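You operate a simulated robot arm through the tools that you are given. There is no shell and no other tool. Be economical: measure what you need, move in short steps, check, and stop when the job is done.

You are at the controls of a simulated robot arm. One attempt, no reset.

Task
Change the spent grey element for the least loaded one in the tray and run a batch.
Fine: open the oil tank vent first and leave it open; read the loads off the read-out; the grey one goes in cell eight. Set down upright: grey element.

Only the result counts: the job must be done as asked and must still hold three seconds after the hand-in. Knocking over, shifting, dropping, spilling or breaking anything else fails it.

Robot
A 7-joint arm with a fingered hand on a trunk, on a base that drives. Base frame: it is fixed to the floor where the robot stands at the start and does not move with it; the origin is under the middle of the robot, x ahead of it, y to its left, z up; the surface under the hand at the start is at about z = 1.13. Lengths are in m, angles in degrees, forces in N, time in s.
Its first joint turns from -166.0 to 166.0 degrees. Places, roughly: black hatch wing clamp [0.7, 0.6, 1.2]; black tank valve [0.3, 1.1, 1.2]; bleed cock one [1, 0.3, 1.7]; bleed cock two [1, -0.2, 1.7]; cell eight of the element tray [0.4, -0.3, 0.7]; clamp nut by the black valve [0.4, 1, 1.3]; clamp nut by the union [0.4, 0.9, 1.3]; coupling guard [0.9, 0, 1.7]; fan end foot bolt one [0.8, 0.6, 1.6]; fan end foot bolt three [0.8, -0.3, 1.6]; fan end foot bolt two [0.8, 0.2, 1.6]; filter outlet valve [0.7, -0.6, 1.4]; fuel tank vent [0.6, 0.6, 1.2]; green tank cap [0.75, 1, 1.25]; grey coupling insert [-5, 2.5, 1.25]; grey hatch wing clamp [0.7, 0.4, 1.2]. Payload 4 kg.
The TCP is the grasp point between the finger pads, 0.03 m short of the fingertips. In the tool frame z runs along the fingers and y along their closing line. The gripper opens to 0.104 m. The gripper's body begins 0.035 m behind the TCP. The gripper is a hand of 4 fingers: y runs from the thumb to the fingers, the wrist lies at [-0.015, -0.113, -0.19] in the tool frame.
Orientation is told as [roll, pitch, yaw] about the base's x, y, z axes, in that order, counted from this pose: with the fingers straight down and the wrist toward the robot, the tool's x, y and z point along [0, 1, 0], [1, 0, 0] and [0, 0, -1] of the base frame.

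Tools
- The arm moves only by the tool drive_tool. Its argument "moves" is text: rows parted by semicolons, each of 6 numbers parted by spaces: the turn, a rotation vector about the tool's x, y, z in degrees, then the shift along the tool's x, y, z in cm. In form: rx ry rz x y z; .... A call has 1 to 10 rows; each row is the pose to reach, as a shift and turn from the pose commanded when the call began, along the tool's axes at that moment. Each row takes 0.2 s and may step no farther than 0.05 m and 8.6 degrees from the row before; otherwise, the whole call is refused. Where a pose cannot be reached the arm comes as near as it can. A force on the tool above 40 N (or 10 N above the force at the start of the call, whichever is more), or a blocked arm, ends the call early, and 0.2 s more pass. In this call time passes only in rows, and 0.2 s behind the last. It gives the time, the measured TCP pose, the force on the tool (base axes), the opening and the grip force at its end, in the units of the frame above (readings bear some noise), with the torque about the TCP (base axes, N m) and any sound that the robot's microphone picked up.
- Cameras (640 x 400 px; columns grow to the right, rows downward): "scene" is now at [0.3284, 0.2164, 1.2114]; the picture's right is [0.28, -0.96, -0.00], its down [-0.66, -0.19, -0.73] and it looks along [0.70, 0.21, -0.68] (base axes); focal length 214 px, centre (320, 200). "wrist" rides on the gripper at [0.061, -0.092, -0.13] in the tool frame; the picture's right is [-0.81, 0.28, -0.52], its down [-0.53, -0.71, 0.46] and it looks along [-0.24, 0.64, 0.72] (tool axes); focal length 275 px, centre (320, 200). There is no depth. A picture from a camera that has moved, and an enlarged one, comes with that camera's place and axes in the base frame and with its lens. The place of the scene camera against the robot may be out by one fixed shift of up to 0.018 m in any direction.
- snapshot(camera): a new picture of that camera. It takes no simulated time.
- drive_base(legs): drives the robot by 1 to 6 legs, each [ahead, left, turn to the left] in m, m and degrees, along the robot's own axes; the way and the turn of a leg run together, so that a leg with both is an arc; at most 1.5 m and 180 degrees a leg. The arm and the cameras ride along, it lands a little off, and it stops where it bumps. It gives what a move gives.
- move_fingers(index, middle, ring, thumb_bend, thumb_turn): sets how far each is bent, from 0 (flat) to 1 (curled in); at 0.3 the hand is open as for a grip, at 0.7 the pads meet at the TCP. One left out holds its place. A second passes; each finger stops where it meets its share of the squeeze, and holds until it gets a number again. It is the only way to open and close the hand. It gives what a move gives, with no picture; readings hold the bend of each and the force on the fingers (four entries, about 0 where the hand has none), thumb and palm. thumb_turn goes from beside the hand (0) to across from the fingers (1), as for a grip.
- turn_head(pan, tilt): turns the head with the scene camera to pan (to the left, within 143 degrees either way) and tilt (down, from -29 to 69), counted from straight ahead of the robot. It gives what a move gives.
- enlarge(camera, box): a new picture of the part [left, top, right, bottom] of that camera's present view, enlarged. It takes no simulated time.
- sign_off(): hands the job in; it is judged then, once.

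Go step by step. Nothing tells you exact positions but the pictures and the camera data: compare them with the known pose of the tool, close in by small moves and look again before you grip or let go. The budget is 120 turns and 90 pictures, counting those below and the enlarged ones. Unless the task says otherwise, let go and move clear before handing in, and close with one line.

The tools are called after "Emit:" by a JSON object that holds its "method" and its "body". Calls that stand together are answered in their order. drive_tool: Moves the arm, as the interface text tells. Its arguments: {"type":"object","properties":{"moves":{"type":"string"}},"required":["moves"]} The other tools are called the same way: move_fingers (index, middle, ring, thumb_bend, thumb_turn) moves the fingers one by one; drive_base (legs) drives the base; turn_head (pan, tilt) turns the head that bears the scene camera; snapshot (camera) takes a picture; enlarge (camera, box) takes an enlarged picture of a part of a camera's view; sign_off () hands the job in.

At the start:

```text
t: 0.0
tcp_pos: [0.7191, -0.1577, 1.3953]
tcp_rot: [0.1, 0.0, 0.0]
force: [-0.5, 0.9, 0.2]
ft_torque: [0.0, 0.01, -0.01]
grip_width: 0.1035
finger_force: 0.0
shape: jaw
bend: [0.3, 0.3, 0.3, 0.3, 0.98]
finger forces: [0.0, 0.0, 0.0, 0.0, 0.0, 0.1]
robot x, y, heading: [-0.0011, -0.0005, -0.1]
head pan, tilt: [16.5, 43.1]
```

scene: 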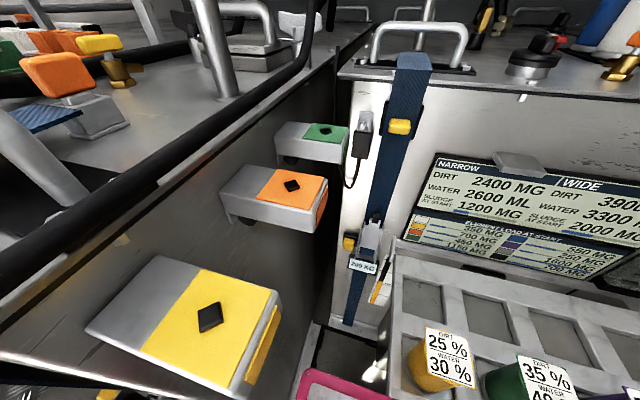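
wrist: 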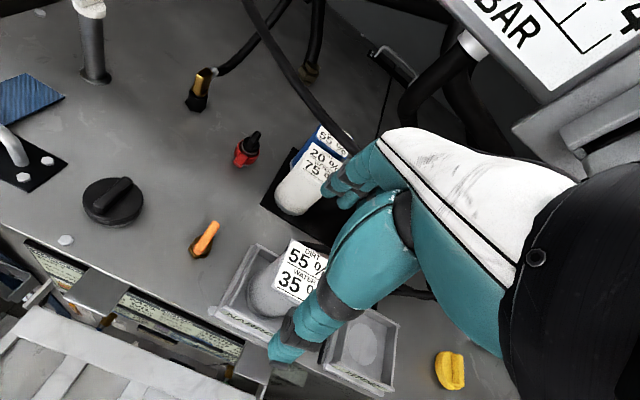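

I see a machine room with a tray of elements, a read-out, and a placard with capacities. I'll look around first with the head.

Emit:
{"method": "turn_head", "body": {"pan": -25, "tilt": 45}}

Emit:
{"method": "snapshot", "body": {"camera": "scene"}}

Emit:
{"method": "turn_head", "body": {"pan": -20, "tilt": 5}}

Emit:
{"method": "snapshot", "body": {"camera": "scene"}}

Emit:
{"method": "turn_head", "body": {"pan": 40, "tilt": 15}}

Emit:
{"method": "snapshot", "body": {"camera": "scene"}}

```text
t: 1.1
tcp_pos: [0.7199, -0.1569, 1.3953]
tcp_rot: [0.0, 0.0, 0.0]
force: [0.4, 0.4, 1.0]
ft_torque: [0.04, 0.03, 0.0]
grip_width: 0.1035
finger_force: 0.0
shape: jaw
bend: [0.3, 0.3, 0.3, 0.3, 0.98]
finger forces: [0.1, 0.0, 0.0, 0.0, 0.0, 0.0]
robot x, y, heading: [-0.0034, 0.0002, 0.1]
head pan, tilt: [-25.0, 45.0]
```

```text
87 pictures are left
camera scene: at [0.3227, 0.1585, 1.2087], right [-0.42, -0.91, 0.0], down [-0.64, 0.3, -0.71], along [0.64, -0.3, -0.71], focal length 214 px, centre (320, 200)
```

scene: 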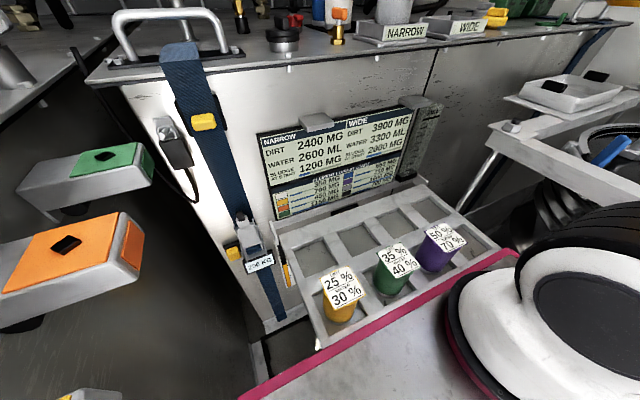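

```text
t: 2.1
tcp_pos: [0.7201, -0.1573, 1.3948]
tcp_rot: [0.0, -0.1, 0.0]
force: [0.1, 0.6, 0.5]
ft_torque: [-0.02, -0.02, 0.03]
grip_width: 0.1035
finger_force: 0.1
shape: jaw
bend: [0.3, 0.3, 0.3, 0.3, 0.98]
finger forces: [0.1, 0.0, 0.0, 0.0, 0.0, 0.0]
robot x, y, heading: [0.0041, 0.0035, -0.1]
head pan, tilt: [-20.0, 5.0]
```

```text
86 pictures are left
camera scene: at [0.3353, 0.1614, 1.2717], right [-0.34, -0.94, 0.0], down [-0.08, 0.03, -1.0], along [0.94, -0.34, -0.09], focal length 214 px, centre (320, 200)
```

scene: 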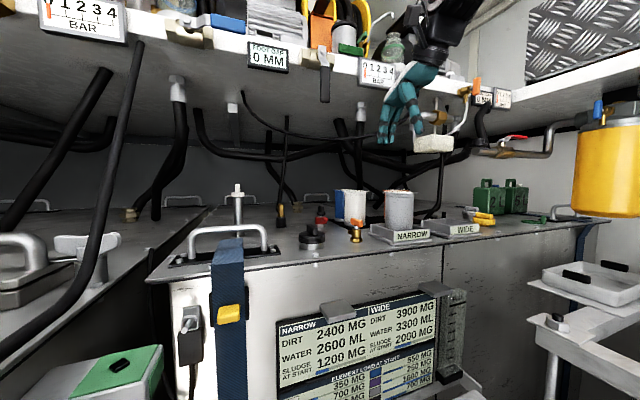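

```text
t: 3.5
tcp_pos: [0.7201, -0.1576, 1.3949]
tcp_rot: [-0.1, 0.0, -0.1]
force: [0.1, -1.5, 0.0]
ft_torque: [0.01, 0.01, 0.01]
grip_width: 0.1035
finger_force: 0.0
shape: jaw
bend: [0.3, 0.3, 0.3, 0.3, 0.98]
finger forces: [0.0, 0.0, 0.1, 0.0, 0.1, 0.1]
robot x, y, heading: [0.0023, -0.0012, -0.2]
head pan, tilt: [40.0, 15.0]
```

```text
85 pictures are left
camera scene: at [0.3206, 0.2528, 1.2556], right [0.64, -0.77, 0.0], down [-0.2, -0.17, -0.97], along [0.74, 0.62, -0.26], focal length 214 px, centre (320, 200)
```

scene: 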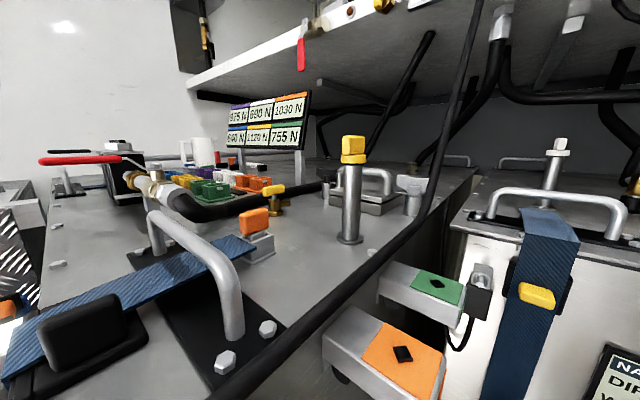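

There are several placards; I'll enlarge the important ones before planning.

Emit:
{"method": "enlarge", "body": {"camera": "scene", "box": [120, 70, 340, 210]}}

Emit:
{"method": "turn_head", "body": {"pan": -25, "tilt": 40}}

Emit:
{"method": "enlarge", "body": {"camera": "scene", "box": [240, 70, 460, 210]}}

Emit:
{"method": "enlarge", "body": {"camera": "scene", "box": [220, 190, 520, 380]}}

Emit:
{"method": "turn_head", "body": {"pan": -25, "tilt": 0}}

Emit:
{"method": "enlarge", "body": {"camera": "scene", "box": [200, 190, 500, 380]}}

Emit:
{"method": "turn_head", "body": {"pan": -20, "tilt": -25}}

Emit:
{"method": "snapshot", "body": {"camera": "scene"}}

```text
2.86 times, centred on (230, 140) of scene
camera zoom: at [0.3206, 0.2528, 1.2556], right [0.64, -0.77, 0.0], down [-0.2, -0.17, -0.97], along [0.74, 0.62, -0.26], focal length 613 px, centre (577, 371)
```

zoom: 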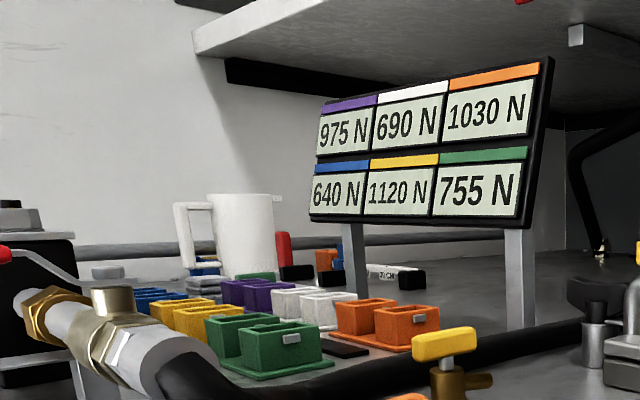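

```text
t: 4.8
tcp_pos: [0.7198, -0.1578, 1.395]
tcp_rot: [0.0, 0.0, 0.0]
force: [0.0, -0.4, -0.9]
ft_torque: [0.0, 0.02, 0.01]
grip_width: 0.1038
finger_force: 0.0
shape: jaw
bend: [0.3, 0.3, 0.3, 0.3, 0.98]
finger forces: [0.0, 0.0, 0.0, 0.1, 0.0, 0.1]
robot x, y, heading: [-0.0003, 0.0022, 0.0]
head pan, tilt: [-25.0, 40.0]
```

```text
2.86 times, centred on (350, 140) of scene
camera zoom: at [0.3261, 0.157, 1.216], right [-0.42, -0.91, 0.0], down [-0.58, 0.27, -0.77], along [0.69, -0.32, -0.64], focal length 613 px, centre (234, 371)
```

zoom: 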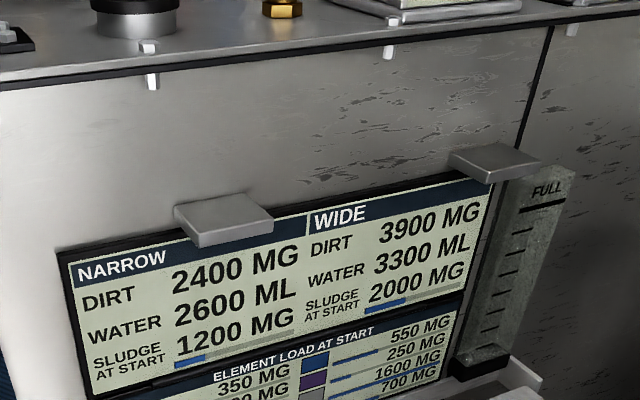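

```text
2.11 times, centred on (370, 285) of scene
camera zoom: at [0.3261, 0.157, 1.216], right [-0.42, -0.91, 0.0], down [-0.58, 0.27, -0.77], along [0.69, -0.32, -0.64], focal length 452 px, centre (215, 21)
```

zoom: 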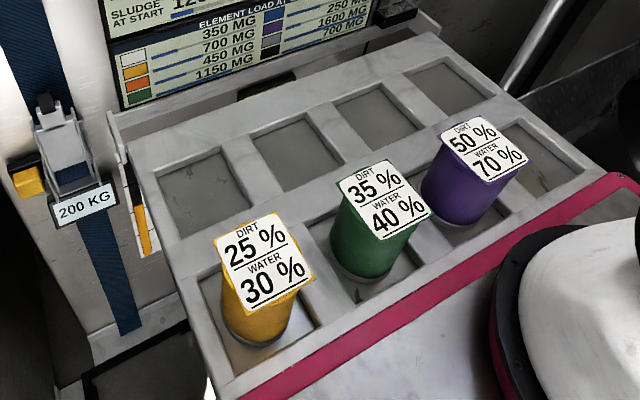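

```text
t: 5.9
tcp_pos: [0.7188, -0.1571, 1.395]
tcp_rot: [0.0, 0.0, -0.1]
force: [-0.1, 0.3, -0.3]
ft_torque: [-0.01, -0.02, 0.04]
grip_width: 0.1035
finger_force: 0.0
shape: jaw
bend: [0.3, 0.3, 0.3, 0.3, 0.98]
finger forces: [0.0, 0.0, 0.0, 0.0, 0.0, 0.0]
robot x, y, heading: [-0.0013, -0.0044, 0.2]
head pan, tilt: [-25.0, 0.0]
```

```text
2.11 times, centred on (350, 285) of scene
camera zoom: at [0.3306, 0.1548, 1.2796], right [-0.42, -0.91, 0.0], down [0.0, 0.0, -1.0], along [0.91, -0.42, 0.0], focal length 452 px, centre (257, 21)
```

zoom: 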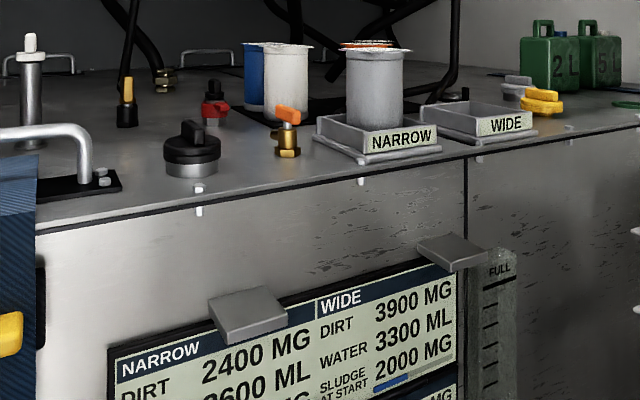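

```text
t: 6.8
tcp_pos: [0.7199, -0.158, 1.3954]
tcp_rot: [0.0, 0.0, 0.1]
force: [0.2, 0.6, -0.6]
ft_torque: [0.01, -0.01, -0.03]
grip_width: 0.1039
finger_force: 0.1
shape: jaw
bend: [0.3, 0.3, 0.3, 0.3, 0.98]
finger forces: [0.0, 0.0, 0.0, 0.0, 0.0, 0.1]
robot x, y, heading: [-0.0013, 0.0001, 0.2]
head pan, tilt: [-20.0, -25.0]
```

```text
80 pictures are left
camera scene: at [0.3158, 0.1685, 1.3153], right [-0.34, -0.94, 0.0], down [0.4, -0.14, -0.91], along [0.85, -0.31, 0.42], focal length 214 px, centre (320, 200)
```

scene: 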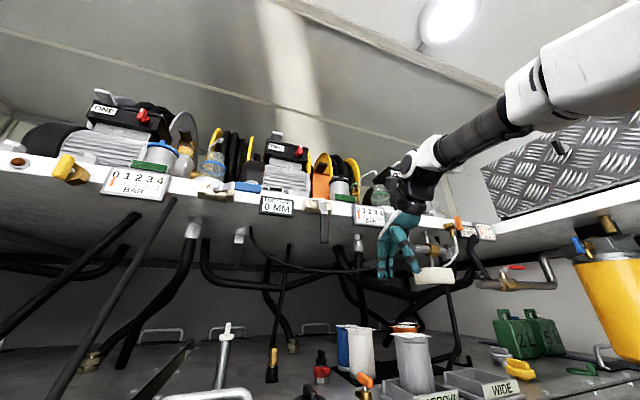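

The right-hand bench carries the NARROW and WIDE seats, with grey in NARROW, a vent-like orange tap and a dial. I need to read the load table and the controls more closely.

Emit:
{"method": "turn_head", "body": {"pan": -25, "tilt": 40}}

Emit:
{"method": "enlarge", "body": {"camera": "scene", "box": [260, 150, 420, 250]}}

Emit:
{"method": "enlarge", "body": {"camera": "wrist", "box": [0, 40, 320, 240]}}

Emit:
{"method": "enlarge", "body": {"camera": "wrist", "box": [160, 100, 480, 400]}}

Emit:
{"method": "turn_head", "body": {"pan": -60, "tilt": 25}}

Emit:
{"method": "snapshot", "body": {"camera": "scene"}}

```text
t: 8.1
tcp_pos: [0.7209, -0.1579, 1.395]
tcp_rot: [0.0, 0.0, -0.1]
force: [-0.2, 0.3, 0.6]
ft_torque: [0.0, 0.0, -0.01]
grip_width: 0.1037
finger_force: 0.1
shape: jaw
bend: [0.3, 0.3, 0.3, 0.3, 0.98]
finger forces: [0.1, 0.0, 0.1, 0.1, 0.0, 0.1]
robot x, y, heading: [0.0041, 0.0039, -0.0]
head pan, tilt: [-25.0, 40.0]
```

```text
4.00 times, centred on (340, 200) of scene
camera zoom: at [0.3261, 0.1569, 1.2161], right [-0.42, -0.91, 0.0], down [-0.58, 0.27, -0.77], along [0.69, -0.32, -0.64], focal length 858 px, centre (240, 200)
```

zoom: 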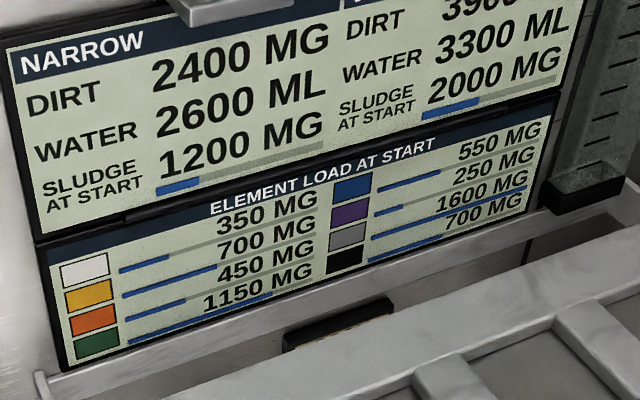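

```text
2.00 times, centred on (160, 140) of wrist
camera zoom: at [0.6271, -0.0963, 1.5236], right [0.28, -0.81, 0.52], down [-0.71, -0.53, -0.46], along [0.64, -0.24, -0.72], focal length 551 px, centre (640, 320)
```

zoom: 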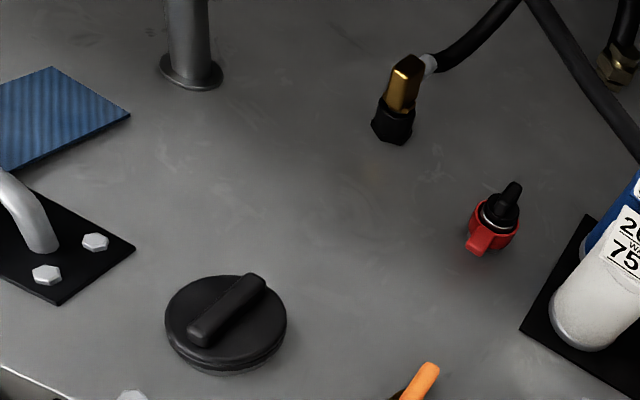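

```text
1.33 times, centred on (320, 250) of wrist
camera zoom: at [0.6271, -0.0963, 1.5236], right [0.28, -0.81, 0.52], down [-0.71, -0.53, -0.46], along [0.64, -0.24, -0.72], focal length 367 px, centre (320, 133)
```

zoom: 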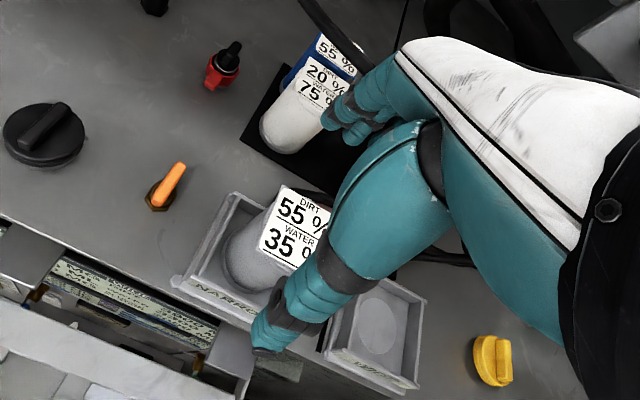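

```text
t: 9.1
tcp_pos: [0.7201, -0.1576, 1.3959]
tcp_rot: [0.0, 0.0, 0.0]
force: [0.1, 1.0, 0.9]
ft_torque: [0.03, -0.02, 0.02]
grip_width: 0.1036
finger_force: 0.1
shape: jaw
bend: [0.3, 0.3, 0.3, 0.3, 0.98]
finger forces: [0.0, 0.0, 0.1, 0.0, 0.1, 0.0]
robot x, y, heading: [0.0029, -0.0007, 0.3]
head pan, tilt: [-60.0, 25.0]
```

```text
76 pictures are left
camera scene: at [0.2951, 0.1131, 1.2393], right [-0.87, -0.5, 0.0], down [-0.21, 0.37, -0.91], along [0.45, -0.78, -0.42], focal length 214 px, centre (320, 200)
```

scene: 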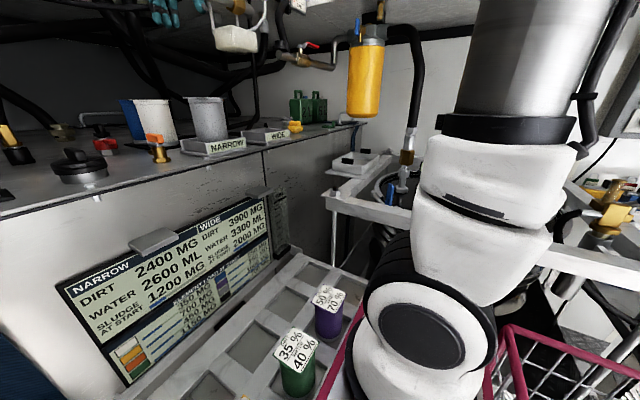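

Table: white 350, yellow 700, orange 450, green 1150, blue 550, purple 250, grey 1600, black 700. Purple is therefore least loaded; now I'll find the run control and confirm the vent.

Emit:
{"method": "enlarge", "body": {"camera": "scene", "box": [0, 80, 360, 200]}}

Emit:
{"method": "turn_head", "body": {"pan": -40, "tilt": 65}}

Emit:
{"method": "snapshot", "body": {"camera": "scene"}}

Emit:
{"method": "turn_head", "body": {"pan": -100, "tilt": 25}}

Emit:
{"method": "snapshot", "body": {"camera": "scene"}}

Emit:
{"method": "turn_head", "body": {"pan": 25, "tilt": -15}}

Emit:
{"method": "snapshot", "body": {"camera": "scene"}}

Emit:
{"method": "turn_head", "body": {"pan": 80, "tilt": 15}}

Emit:
{"method": "snapshot", "body": {"camera": "scene"}}

Emit:
{"method": "turn_head", "body": {"pan": 20, "tilt": 60}}

Emit:
{"method": "snapshot", "body": {"camera": "scene"}}

```text
1.78 times, centred on (180, 140) of scene
camera zoom: at [0.2951, 0.1131, 1.2393], right [-0.87, -0.5, 0.0], down [-0.21, 0.37, -0.91], along [0.45, -0.78, -0.42], focal length 381 px, centre (569, 307)
```

zoom: 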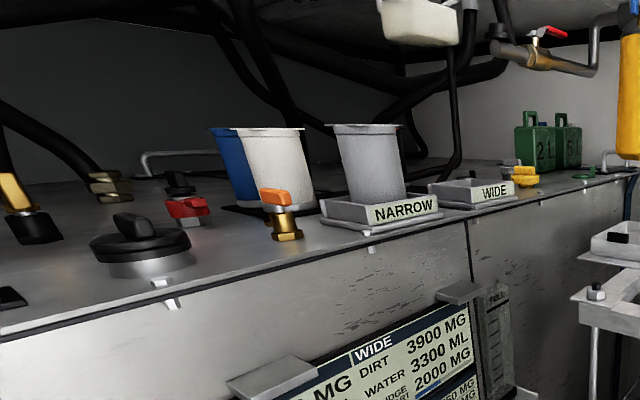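

```text
t: 10.2
tcp_pos: [0.7204, -0.1575, 1.3942]
tcp_rot: [0.1, -0.1, 0.0]
force: [0.2, -0.4, 0.3]
ft_torque: [0.0, -0.01, -0.03]
grip_width: 0.1036
finger_force: 0.0
shape: jaw
bend: [0.3, 0.3, 0.3, 0.3, 0.98]
finger forces: [0.0, 0.0, 0.0, 0.0, 0.0, 0.0]
robot x, y, heading: [-0.0019, 0.0003, -0.1]
head pan, tilt: [-40.0, 65.0]
```

```text
74 pictures are left
camera scene: at [0.2955, 0.1538, 1.1837], right [-0.64, -0.77, 0.0], down [-0.69, 0.58, -0.42], along [0.32, -0.27, -0.91], focal length 214 px, centre (320, 200)
```

scene: 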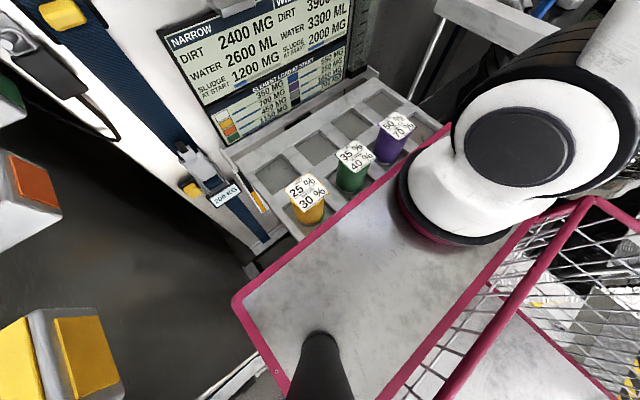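

```text
t: 11.5
tcp_pos: [0.718, -0.1585, 1.395]
tcp_rot: [0.0, 0.0, 0.0]
force: [-0.6, 0.6, -0.3]
ft_torque: [-0.02, -0.03, 0.0]
grip_width: 0.1035
finger_force: 0.1
shape: jaw
bend: [0.3, 0.3, 0.3, 0.3, 0.98]
finger forces: [0.1, 0.0, 0.0, 0.0, 0.0, 0.0]
robot x, y, heading: [-0.0008, -0.0028, 0.0]
head pan, tilt: [-100.0, 25.0]
```

```text
73 pictures are left
camera scene: at [0.2331, 0.1021, 1.2393], right [-0.98, 0.17, 0.0], down [0.07, 0.42, -0.91], along [-0.16, -0.89, -0.42], focal length 214 px, centre (320, 200)
```

scene: 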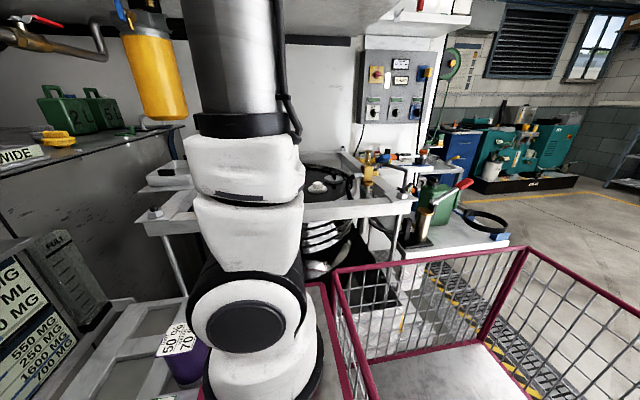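

```text
t: 13.6
tcp_pos: [0.7194, -0.1582, 1.3955]
tcp_rot: [0.1, 0.0, 0.0]
force: [0.1, 0.3, -1.0]
ft_torque: [0.05, -0.02, -0.02]
grip_width: 0.1038
finger_force: 0.0
shape: jaw
bend: [0.3, 0.3, 0.3, 0.3, 0.98]
finger forces: [0.0, 0.0, 0.1, 0.1, 0.1, 0.0]
robot x, y, heading: [-0.0004, -0.0036, 0.2]
head pan, tilt: [25.0, -15.0]
```

```text
72 pictures are left
camera scene: at [0.322, 0.2268, 1.3021], right [0.42, -0.91, 0.0], down [0.23, 0.11, -0.97], along [0.88, 0.41, 0.26], focal length 214 px, centre (320, 200)
```

scene: 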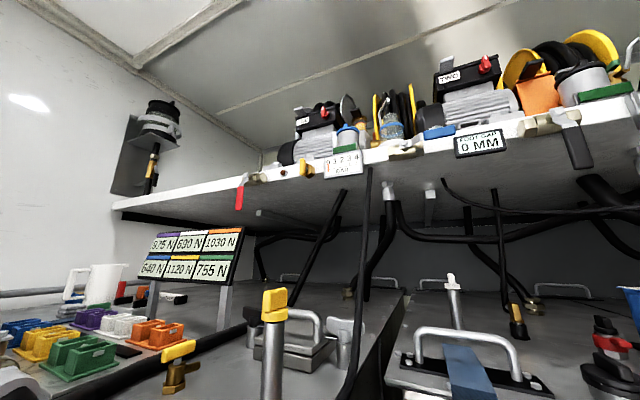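

```text
t: 14.8
tcp_pos: [0.7188, -0.1566, 1.3951]
tcp_rot: [0.0, 0.0, 0.0]
force: [0.0, -0.1, 0.6]
ft_torque: [0.0, 0.02, 0.04]
grip_width: 0.1037
finger_force: 0.1
shape: jaw
bend: [0.3, 0.3, 0.3, 0.3, 0.98]
finger forces: [0.1, 0.0, 0.0, 0.1, 0.0, 0.0]
robot x, y, heading: [0.001, -0.0022, -0.0]
head pan, tilt: [80.0, 15.0]
```

```text
71 pictures are left
camera scene: at [0.2653, 0.2848, 1.2556], right [0.98, -0.17, 0.0], down [-0.05, -0.25, -0.97], along [0.17, 0.95, -0.26], focal length 214 px, centre (320, 200)
```

scene: 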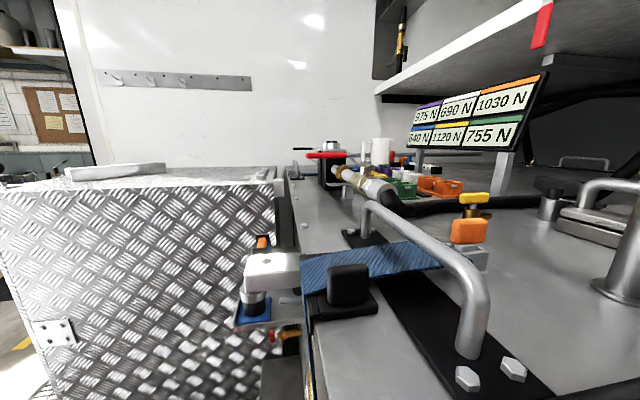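

```text
t: 16.1
tcp_pos: [0.7204, -0.1576, 1.3956]
tcp_rot: [0.0, 0.0, 0.0]
force: [0.2, -0.1, 0.6]
ft_torque: [0.0, 0.0, -0.01]
grip_width: 0.1034
finger_force: 0.1
shape: jaw
bend: [0.3, 0.3, 0.3, 0.3, 0.98]
finger forces: [0.1, 0.0, 0.0, 0.0, 0.1, 0.0]
robot x, y, heading: [-0.0017, -0.0005, -0.1]
head pan, tilt: [20.0, 60.0]
```

```text
70 pictures are left
camera scene: at [0.3117, 0.2157, 1.1893], right [0.34, -0.94, 0.0], down [-0.81, -0.3, -0.5], along [0.47, 0.17, -0.87], focal length 214 px, centre (320, 200)
```

scene: 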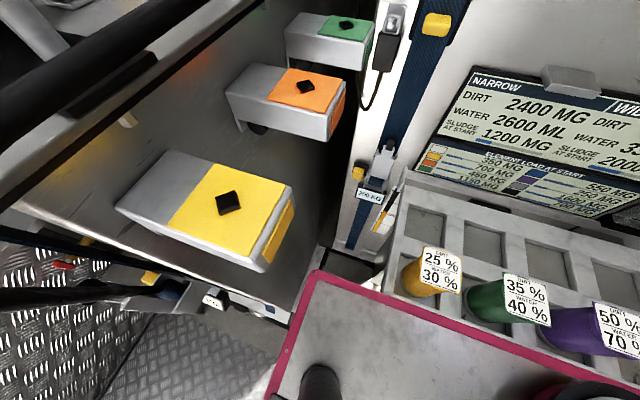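

I see two grey plates sticking out above the NARROW and WIDE columns of the read-out, which may be the run paddles. I'll look closer at them and at the right wall.

Emit:
{"method": "turn_head", "body": {"pan": -30, "tilt": 15}}

Emit:
{"method": "enlarge", "body": {"camera": "scene", "box": [200, 160, 360, 260]}}

Emit:
{"method": "enlarge", "body": {"camera": "scene", "box": [330, 140, 490, 240]}}

Emit:
{"method": "enlarge", "body": {"camera": "scene", "box": [150, 80, 310, 180]}}

Emit:
{"method": "turn_head", "body": {"pan": -100, "tilt": 15}}

Emit:
{"method": "enlarge", "body": {"camera": "scene", "box": [320, 80, 480, 230]}}

```text
t: 17.3
tcp_pos: [0.7196, -0.1584, 1.3953]
tcp_rot: [0.0, 0.0, 0.0]
force: [0.0, 0.4, 0.2]
ft_torque: [0.01, 0.04, 0.02]
grip_width: 0.1039
finger_force: 0.1
shape: jaw
bend: [0.3, 0.3, 0.3, 0.3, 0.98]
finger forces: [0.1, 0.0, 0.0, 0.1, 0.0, 0.0]
robot x, y, heading: [-0.0013, 0.0025, 0.0]
head pan, tilt: [-30.0, 15.0]
```

```text
4.00 times, centred on (280, 210) of scene
camera zoom: at [0.3299, 0.1462, 1.2555], right [-0.5, -0.87, 0.0], down [-0.23, 0.13, -0.97], along [0.84, -0.48, -0.26], focal length 858 px, centre (480, 160)
```

zoom: 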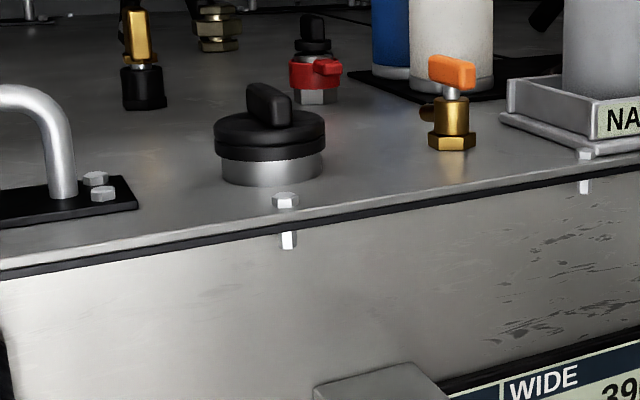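

```text
4.00 times, centred on (410, 190) of scene
camera zoom: at [0.3299, 0.1462, 1.2555], right [-0.5, -0.87, 0.0], down [-0.23, 0.13, -0.97], along [0.84, -0.48, -0.26], focal length 858 px, centre (-40, 240)
```

zoom: 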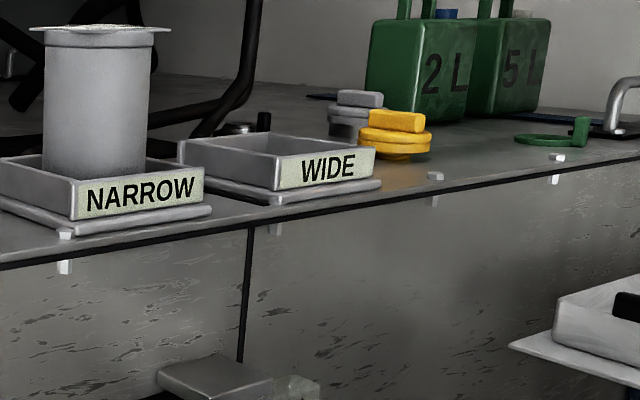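

```text
4.00 times, centred on (230, 130) of scene
camera zoom: at [0.3299, 0.1462, 1.2555], right [-0.5, -0.87, 0.0], down [-0.23, 0.13, -0.97], along [0.84, -0.48, -0.26], focal length 858 px, centre (680, 480)
```

zoom: 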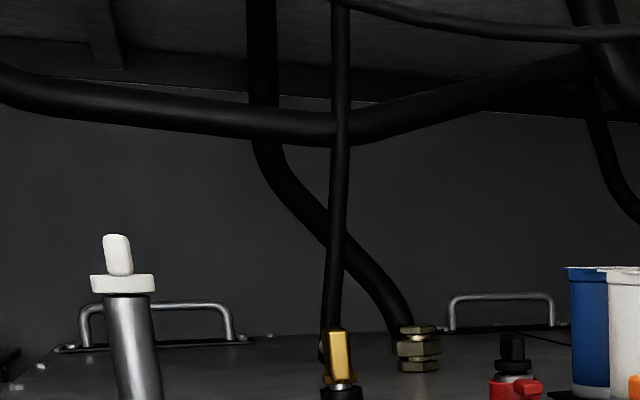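

```text
t: 18.7
tcp_pos: [0.719, -0.1577, 1.396]
tcp_rot: [-0.1, -0.1, 0.0]
force: [0.0, 0.4, 0.5]
ft_torque: [0.05, -0.02, 0.0]
grip_width: 0.1036
finger_force: 0.1
shape: jaw
bend: [0.3, 0.3, 0.3, 0.3, 0.98]
finger forces: [0.0, 0.0, 0.0, 0.1, 0.0, 0.0]
robot x, y, heading: [-0.0009, 0.0014, -0.1]
head pan, tilt: [-100.0, 15.0]
```

```text
2.67 times, centred on (400, 155) of scene
camera zoom: at [0.2329, 0.1008, 1.2556], right [-0.98, 0.17, 0.0], down [0.04, 0.26, -0.97], along [-0.17, -0.95, -0.26], focal length 572 px, centre (107, 320)
```

zoom: 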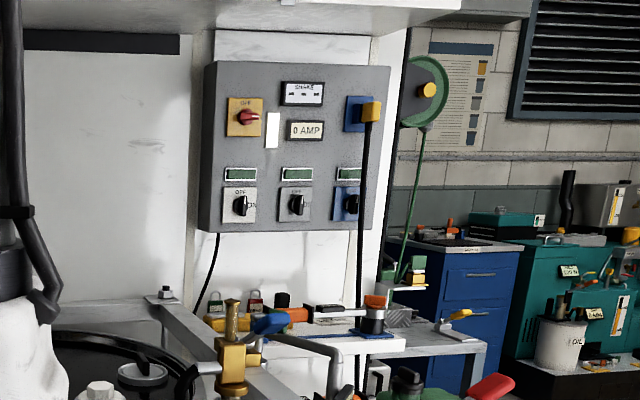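

The vent with the orange handle is at about (0.77, -0.09, 1.18) and the grey element at about (0.755, -0.20). I'll zoom in on the vent and on the fuel vent for comparison, plus the plates.

Emit:
{"method": "enlarge", "body": {"camera": "wrist", "box": [168, 213, 248, 263]}}

Emit:
{"method": "enlarge", "body": {"camera": "wrist", "box": [20, 240, 280, 400]}}

Emit:
{"method": "turn_head", "body": {"pan": -10, "tilt": 35}}

Emit:
{"method": "snapshot", "body": {"camera": "scene"}}

```text
8.00 times, centred on (208, 238) of wrist
camera zoom: at [0.6272, -0.0963, 1.5236], right [0.28, -0.81, 0.52], down [-0.71, -0.53, -0.46], along [0.64, -0.24, -0.72], focal length 2202 px, centre (1216, -104)
```

zoom: 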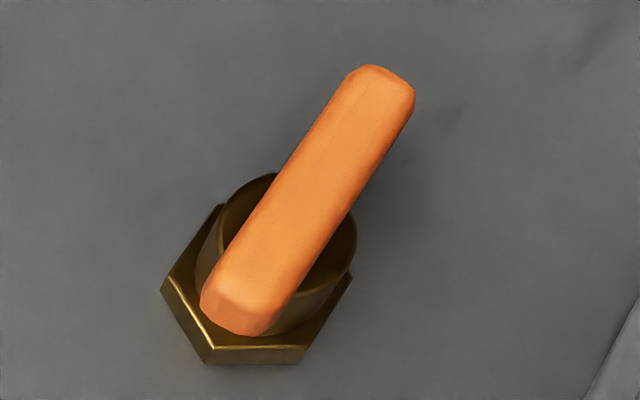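

```text
2.46 times, centred on (150, 320) of wrist
camera zoom: at [0.6272, -0.0963, 1.5236], right [0.28, -0.81, 0.52], down [-0.71, -0.53, -0.46], along [0.64, -0.24, -0.72], focal length 678 px, centre (738, -95)
```

zoom: 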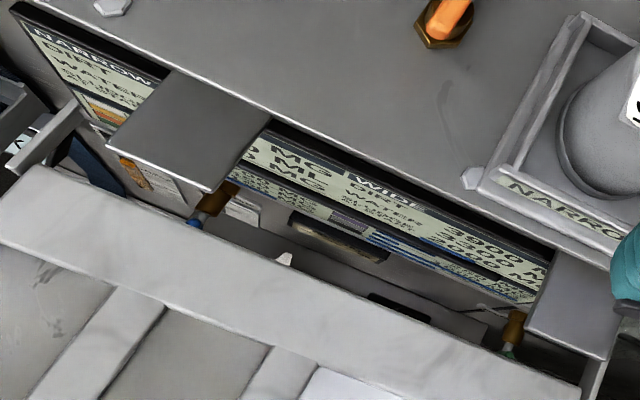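

```text
t: 20.3
tcp_pos: [0.72, -0.1574, 1.3957]
tcp_rot: [-0.1, 0.0, 0.0]
force: [0.5, -0.7, 0.6]
ft_torque: [-0.02, 0.0, -0.01]
grip_width: 0.1035
finger_force: 0.0
shape: jaw
bend: [0.3, 0.3, 0.3, 0.3, 0.98]
finger forces: [0.0, 0.0, 0.0, 0.1, 0.0, 0.1]
robot x, y, heading: [-0.0003, 0.0012, -0.1]
head pan, tilt: [-10.0, 35.0]
```

```text
63 pictures are left
camera scene: at [0.3357, 0.1775, 1.2236], right [-0.17, -0.98, 0.0], down [-0.56, 0.1, -0.82], along [0.81, -0.14, -0.57], focal length 214 px, centre (320, 200)
```

scene: 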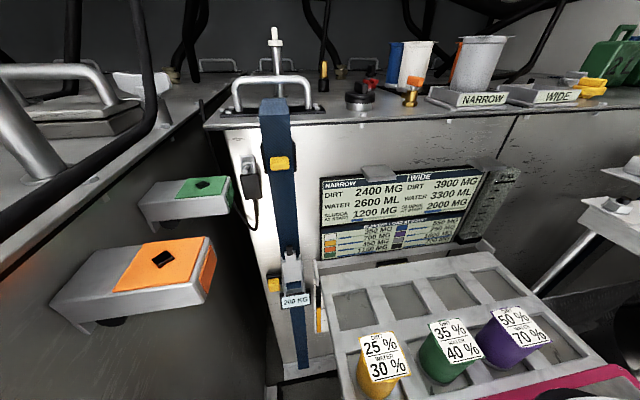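

I need a better look beneath the read-out, where there are small coloured knobs and a dark bar.

Emit:
{"method": "enlarge", "body": {"camera": "scene", "box": [310, 220, 470, 320]}}

Emit:
{"method": "enlarge", "body": {"camera": "scene", "box": [310, 150, 550, 300]}}

Emit:
{"method": "enlarge", "body": {"camera": "wrist", "box": [80, 300, 240, 400]}}

```text
4.00 times, centred on (390, 270) of scene
camera zoom: at [0.3357, 0.1775, 1.2236], right [-0.17, -0.98, 0.0], down [-0.56, 0.1, -0.82], along [0.81, -0.14, -0.57], focal length 858 px, centre (40, -80)
```

zoom: 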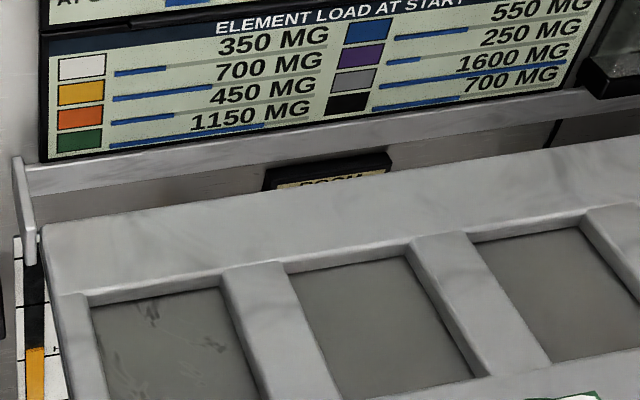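

```text
2.67 times, centred on (430, 225) of scene
camera zoom: at [0.3357, 0.1775, 1.2236], right [-0.17, -0.98, 0.0], down [-0.56, 0.1, -0.82], along [0.81, -0.14, -0.57], focal length 572 px, centre (27, 133)
```

zoom: 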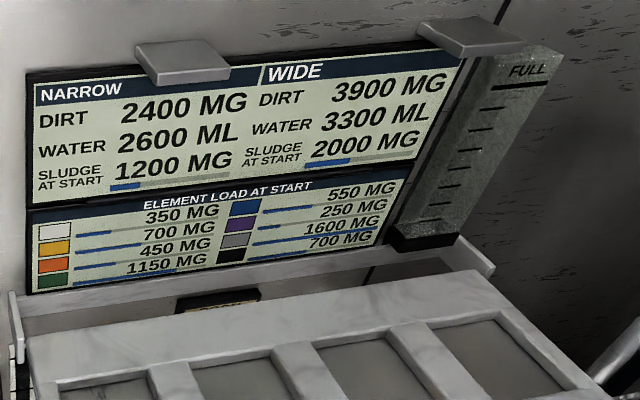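

```text
4.00 times, centred on (160, 350) of wrist
camera zoom: at [0.6272, -0.0963, 1.5236], right [0.28, -0.81, 0.52], down [-0.71, -0.53, -0.46], along [0.64, -0.24, -0.72], focal length 1101 px, centre (960, -400)
```

zoom: 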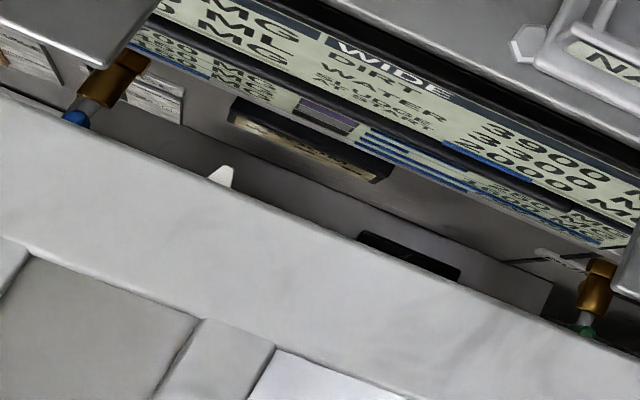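

I'll zoom hard on the plates and the red/black control, since zooms are re-rendered sharply.

Emit:
{"method": "enlarge", "body": {"camera": "scene", "box": [355, 155, 403, 185]}}

Emit:
{"method": "enlarge", "body": {"camera": "scene", "box": [470, 145, 534, 185]}}

Emit:
{"method": "enlarge", "body": {"camera": "scene", "box": [340, 65, 436, 125]}}

Emit:
{"method": "enlarge", "body": {"camera": "wrist", "box": [225, 110, 273, 140]}}

Emit:
{"method": "enlarge", "body": {"camera": "scene", "box": [540, 70, 636, 130]}}

```text
13.33 times, centred on (379, 170) of scene
camera zoom: at [0.3357, 0.1775, 1.2236], right [-0.17, -0.98, 0.0], down [-0.56, 0.1, -0.82], along [0.81, -0.14, -0.57], focal length 2860 px, centre (-467, 600)
```

zoom: 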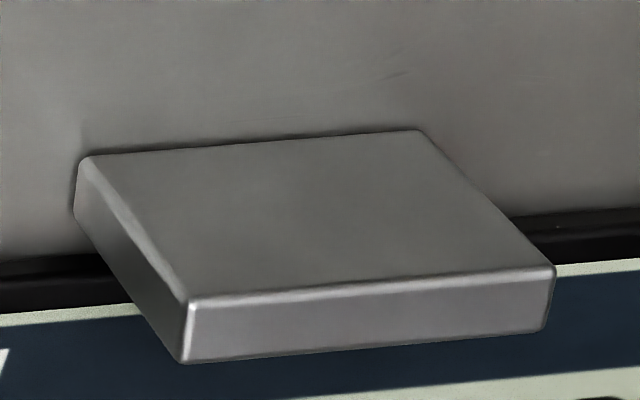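

```text
10.00 times, centred on (502, 165) of scene
camera zoom: at [0.3357, 0.1775, 1.2236], right [-0.17, -0.98, 0.0], down [-0.56, 0.1, -0.82], along [0.81, -0.14, -0.57], focal length 2145 px, centre (-1500, 550)
```

zoom: 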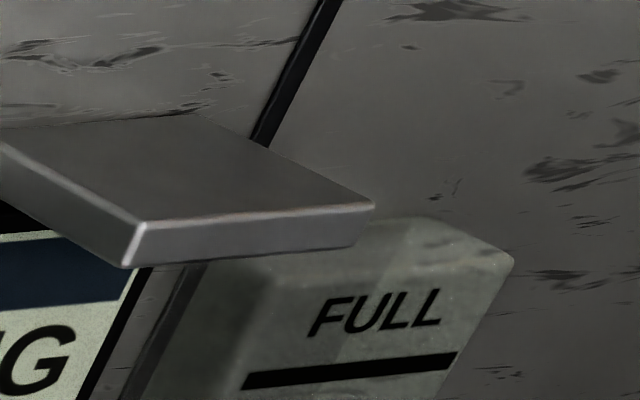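

```text
6.67 times, centred on (388, 95) of scene
camera zoom: at [0.3357, 0.1775, 1.2236], right [-0.17, -0.98, 0.0], down [-0.56, 0.1, -0.82], along [0.81, -0.14, -0.57], focal length 1430 px, centre (-133, 900)
```

zoom: 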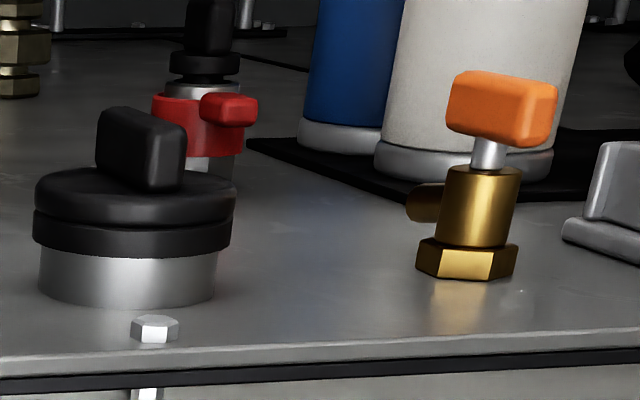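

```text
13.33 times, centred on (249, 125) of wrist
camera zoom: at [0.6272, -0.0963, 1.5236], right [0.28, -0.81, 0.52], down [-0.71, -0.53, -0.46], along [0.64, -0.24, -0.72], focal length 3670 px, centre (1267, 1200)
```

zoom: 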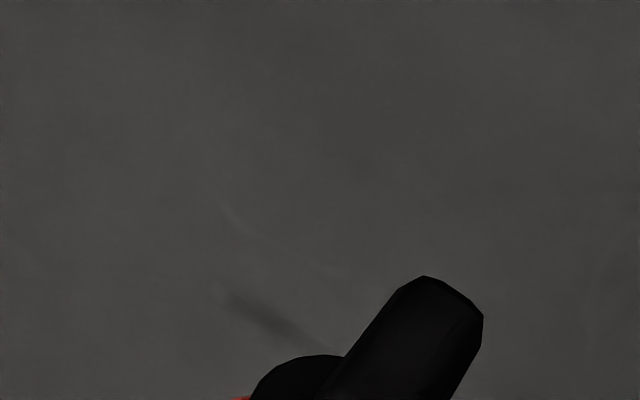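

```text
6.67 times, centred on (588, 100) of scene
camera zoom: at [0.3357, 0.1775, 1.2236], right [-0.17, -0.98, 0.0], down [-0.56, 0.1, -0.82], along [0.81, -0.14, -0.57], focal length 1430 px, centre (-1467, 867)
```

zoom: 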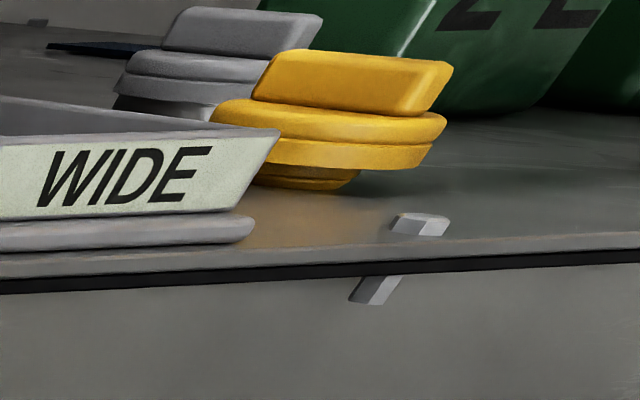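

Yellow and grey round things are loose caps and the vent handle lies across its port (closed). I'll read the dark plaque under the read-out and look at the deck from another angle.

Emit:
{"method": "enlarge", "body": {"camera": "wrist", "box": [132, 318, 196, 358]}}

Emit:
{"method": "enlarge", "body": {"camera": "scene", "box": [365, 255, 413, 285]}}

Emit:
{"method": "turn_head", "body": {"pan": -20, "tilt": -5}}

Emit:
{"method": "enlarge", "body": {"camera": "scene", "box": [230, 0, 550, 200]}}

```text
10.00 times, centred on (164, 338) of wrist
camera zoom: at [0.6272, -0.0963, 1.5236], right [0.28, -0.81, 0.52], down [-0.71, -0.53, -0.46], along [0.64, -0.24, -0.72], focal length 2753 px, centre (1880, -1180)
```

zoom: 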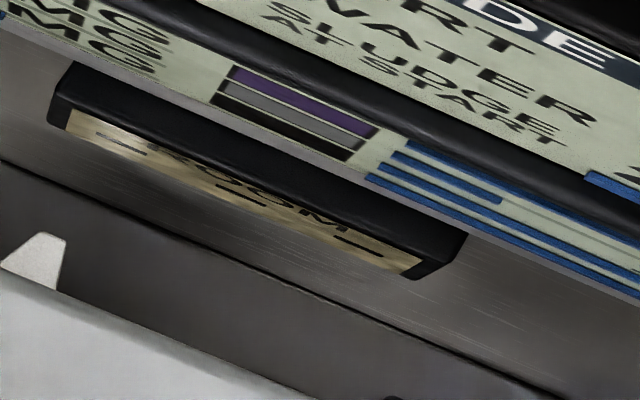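

```text
13.33 times, centred on (389, 270) of scene
camera zoom: at [0.3357, 0.1775, 1.2236], right [-0.17, -0.98, 0.0], down [-0.56, 0.1, -0.82], along [0.81, -0.14, -0.57], focal length 2860 px, centre (-600, -733)
```

zoom: 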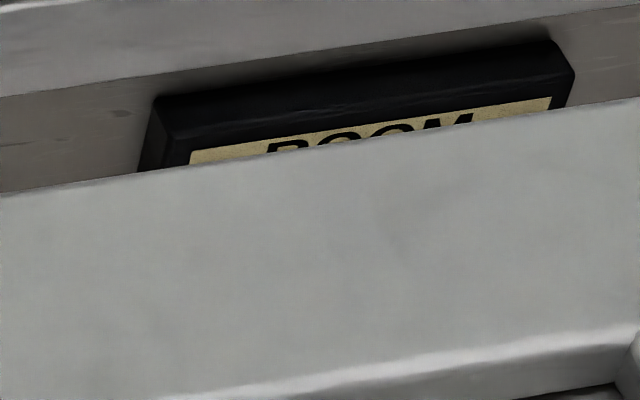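

```text
t: 21.4
tcp_pos: [0.7206, -0.1581, 1.3957]
tcp_rot: [0.0, 0.0, 0.0]
force: [-1.2, 0.1, -1.6]
ft_torque: [0.0, 0.01, -0.02]
grip_width: 0.1035
finger_force: 0.1
shape: jaw
bend: [0.3, 0.3, 0.3, 0.3, 0.98]
finger forces: [0.0, 0.0, 0.0, 0.0, 0.0, 0.0]
robot x, y, heading: [0.0011, -0.0012, -0.2]
head pan, tilt: [-20.0, -5.0]
```

```text
2.00 times, centred on (390, 100) of scene
camera zoom: at [0.3313, 0.1629, 1.2874], right [-0.34, -0.94, 0.0], down [0.08, -0.03, -1.0], along [0.94, -0.34, 0.09], focal length 429 px, centre (180, 400)
```

zoom: 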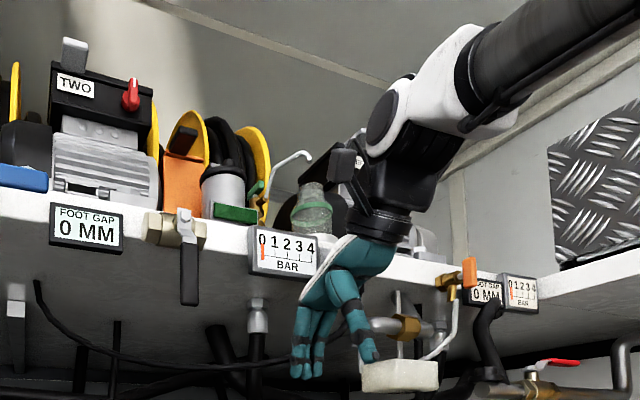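

I'll back the hand off 12 cm to see the deck behind the NARROW and WIDE seats.

Emit:
{"method": "drive_tool", "body": {"moves": "0 0 0 -2 -4 -1; 0 0 0 -4 -8 -2; 0 0 0 -6 -12 -3"}}

Emit:
{"method": "snapshot", "body": {"camera": "wrist"}}

Emit:
{"method": "turn_head", "body": {"pan": -35, "tilt": 10}}

Emit:
{"method": "enlarge", "body": {"camera": "scene", "box": [240, 90, 480, 240]}}

```text
t: 22.2
tcp_pos: [0.6003, -0.2174, 1.4279]
tcp_rot: [0.0, 0.0, 0.0]
force: [-0.4, 0.4, -0.7]
ft_torque: [-0.01, 0.0, 0.0]
grip_width: 0.1037
finger_force: 0.0
shape: jaw
bend: [0.3, 0.3, 0.3, 0.3, 0.98]
finger forces: [0.1, 0.1, 0.0, 0.1, 0.0, 0.0]
robot x, y, heading: [0.0006, -0.0027, 0.2]
head pan, tilt: [-20.0, -5.0]
```

```text
51 pictures are left
camera wrist: at [0.5066, -0.1567, 1.5559], right [0.28, -0.81, 0.52], down [-0.71, -0.53, -0.45], along [0.64, -0.24, -0.72], focal length 275 px, centre (320, 200)
```

wrist: 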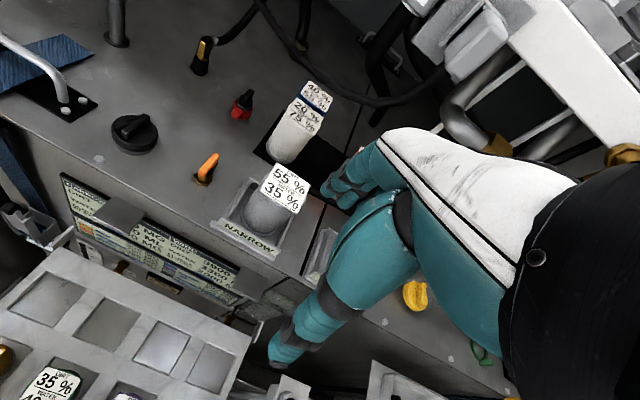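

```text
t: 23.0
tcp_pos: [0.6, -0.2181, 1.4277]
tcp_rot: [0.1, 0.0, 0.0]
force: [-0.1, 0.2, 0.1]
ft_torque: [0.02, -0.02, 0.02]
grip_width: 0.1036
finger_force: 0.0
shape: jaw
bend: [0.3, 0.3, 0.3, 0.3, 0.98]
finger forces: [0.1, 0.1, 0.0, 0.0, 0.0, 0.1]
robot x, y, heading: [0.0026, -0.0035, 0.0]
head pan, tilt: [-35.0, 10.0]
```

```text
2.67 times, centred on (360, 165) of scene
camera zoom: at [0.3252, 0.1395, 1.2638], right [-0.57, -0.82, 0.0], down [-0.14, 0.1, -0.98], along [0.81, -0.56, -0.17], focal length 572 px, centre (213, 293)
```

zoom: 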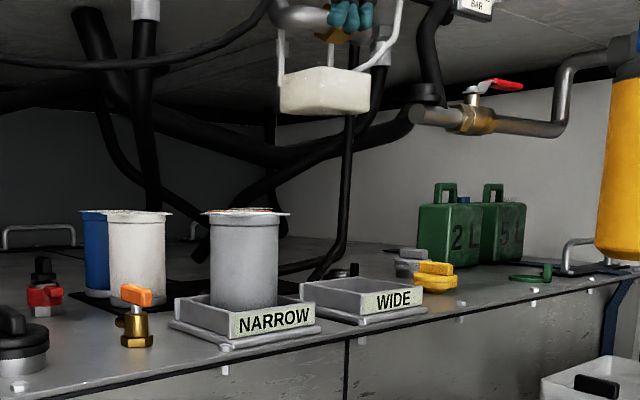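

NARROW holds grey at about (0.76, -0.204), and the vent handle lies along x at (0.775, -0.09, 1.175). I'll pre-shape the hand and yaw it so the fingers can close on the handle's flats.

Emit:
{"method": "drive_tool", "body": {"moves": "0 0 8.5 0 0 0; 0 0 17 0 0 0; 0 0 25.5 0 0 0; 0 0 34 0 0 0; 0 0 42.5 0 0 0; 0 0 51 0 0 0; 0 0 59.5 0 0 0; 0 0 68 0 0 0; 0 0 76.5 0 0 0; 0 0 85 0 0 0"}}

Emit:
{"method": "move_fingers", "body": {"index": 0.5, "middle": 0.5, "ring": 0.5, "thumb_bend": 0.5}}

Emit:
{"method": "snapshot", "body": {"camera": "wrist"}}

```text
t: 25.2
tcp_pos: [0.5998, -0.2192, 1.4251]
tcp_rot: [0.0, -0.1, -85.1]
force: [-0.8, 0.3, 0.6]
ft_torque: [-0.02, -0.02, -0.01]
grip_width: 0.1039
finger_force: 0.0
shape: jaw
bend: [0.3, 0.3, 0.3, 0.3, 0.98]
finger forces: [0.0, 0.1, 0.1, 0.0, 0.1, 0.1]
robot x, y, heading: [-0.0012, -0.0018, -0.3]
head pan, tilt: [-35.0, 10.0]
```

```text
t: 26.2
tcp_pos: [0.5994, -0.2182, 1.4253]
tcp_rot: [0.1, 0.0, -85.0]
force: [0.3, -0.1, -0.5]
ft_torque: [0.01, -0.02, -0.01]
grip_width: 0.0528
finger_force: 0.0
shape: fingers
bend: [0.5, 0.5, 0.5, 0.5, 0.98]
finger forces: [0.0, 0.0, 0.0, 0.0, 0.0, 0.0]
robot x, y, heading: [0.0002, 0.0011, -0.0]
head pan, tilt: [-35.0, 10.0]
```

```text
49 pictures are left
camera wrist: at [0.6518, -0.121, 1.5538], right [-0.78, -0.34, 0.52], down [-0.59, 0.66, -0.46], along [-0.19, -0.66, -0.72], focal length 275 px, centre (320, 200)
```

wrist: 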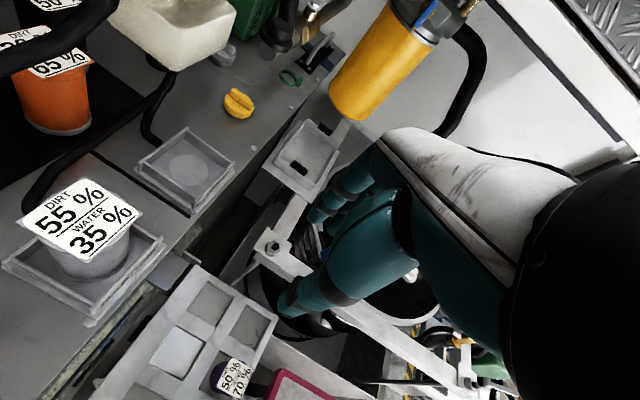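

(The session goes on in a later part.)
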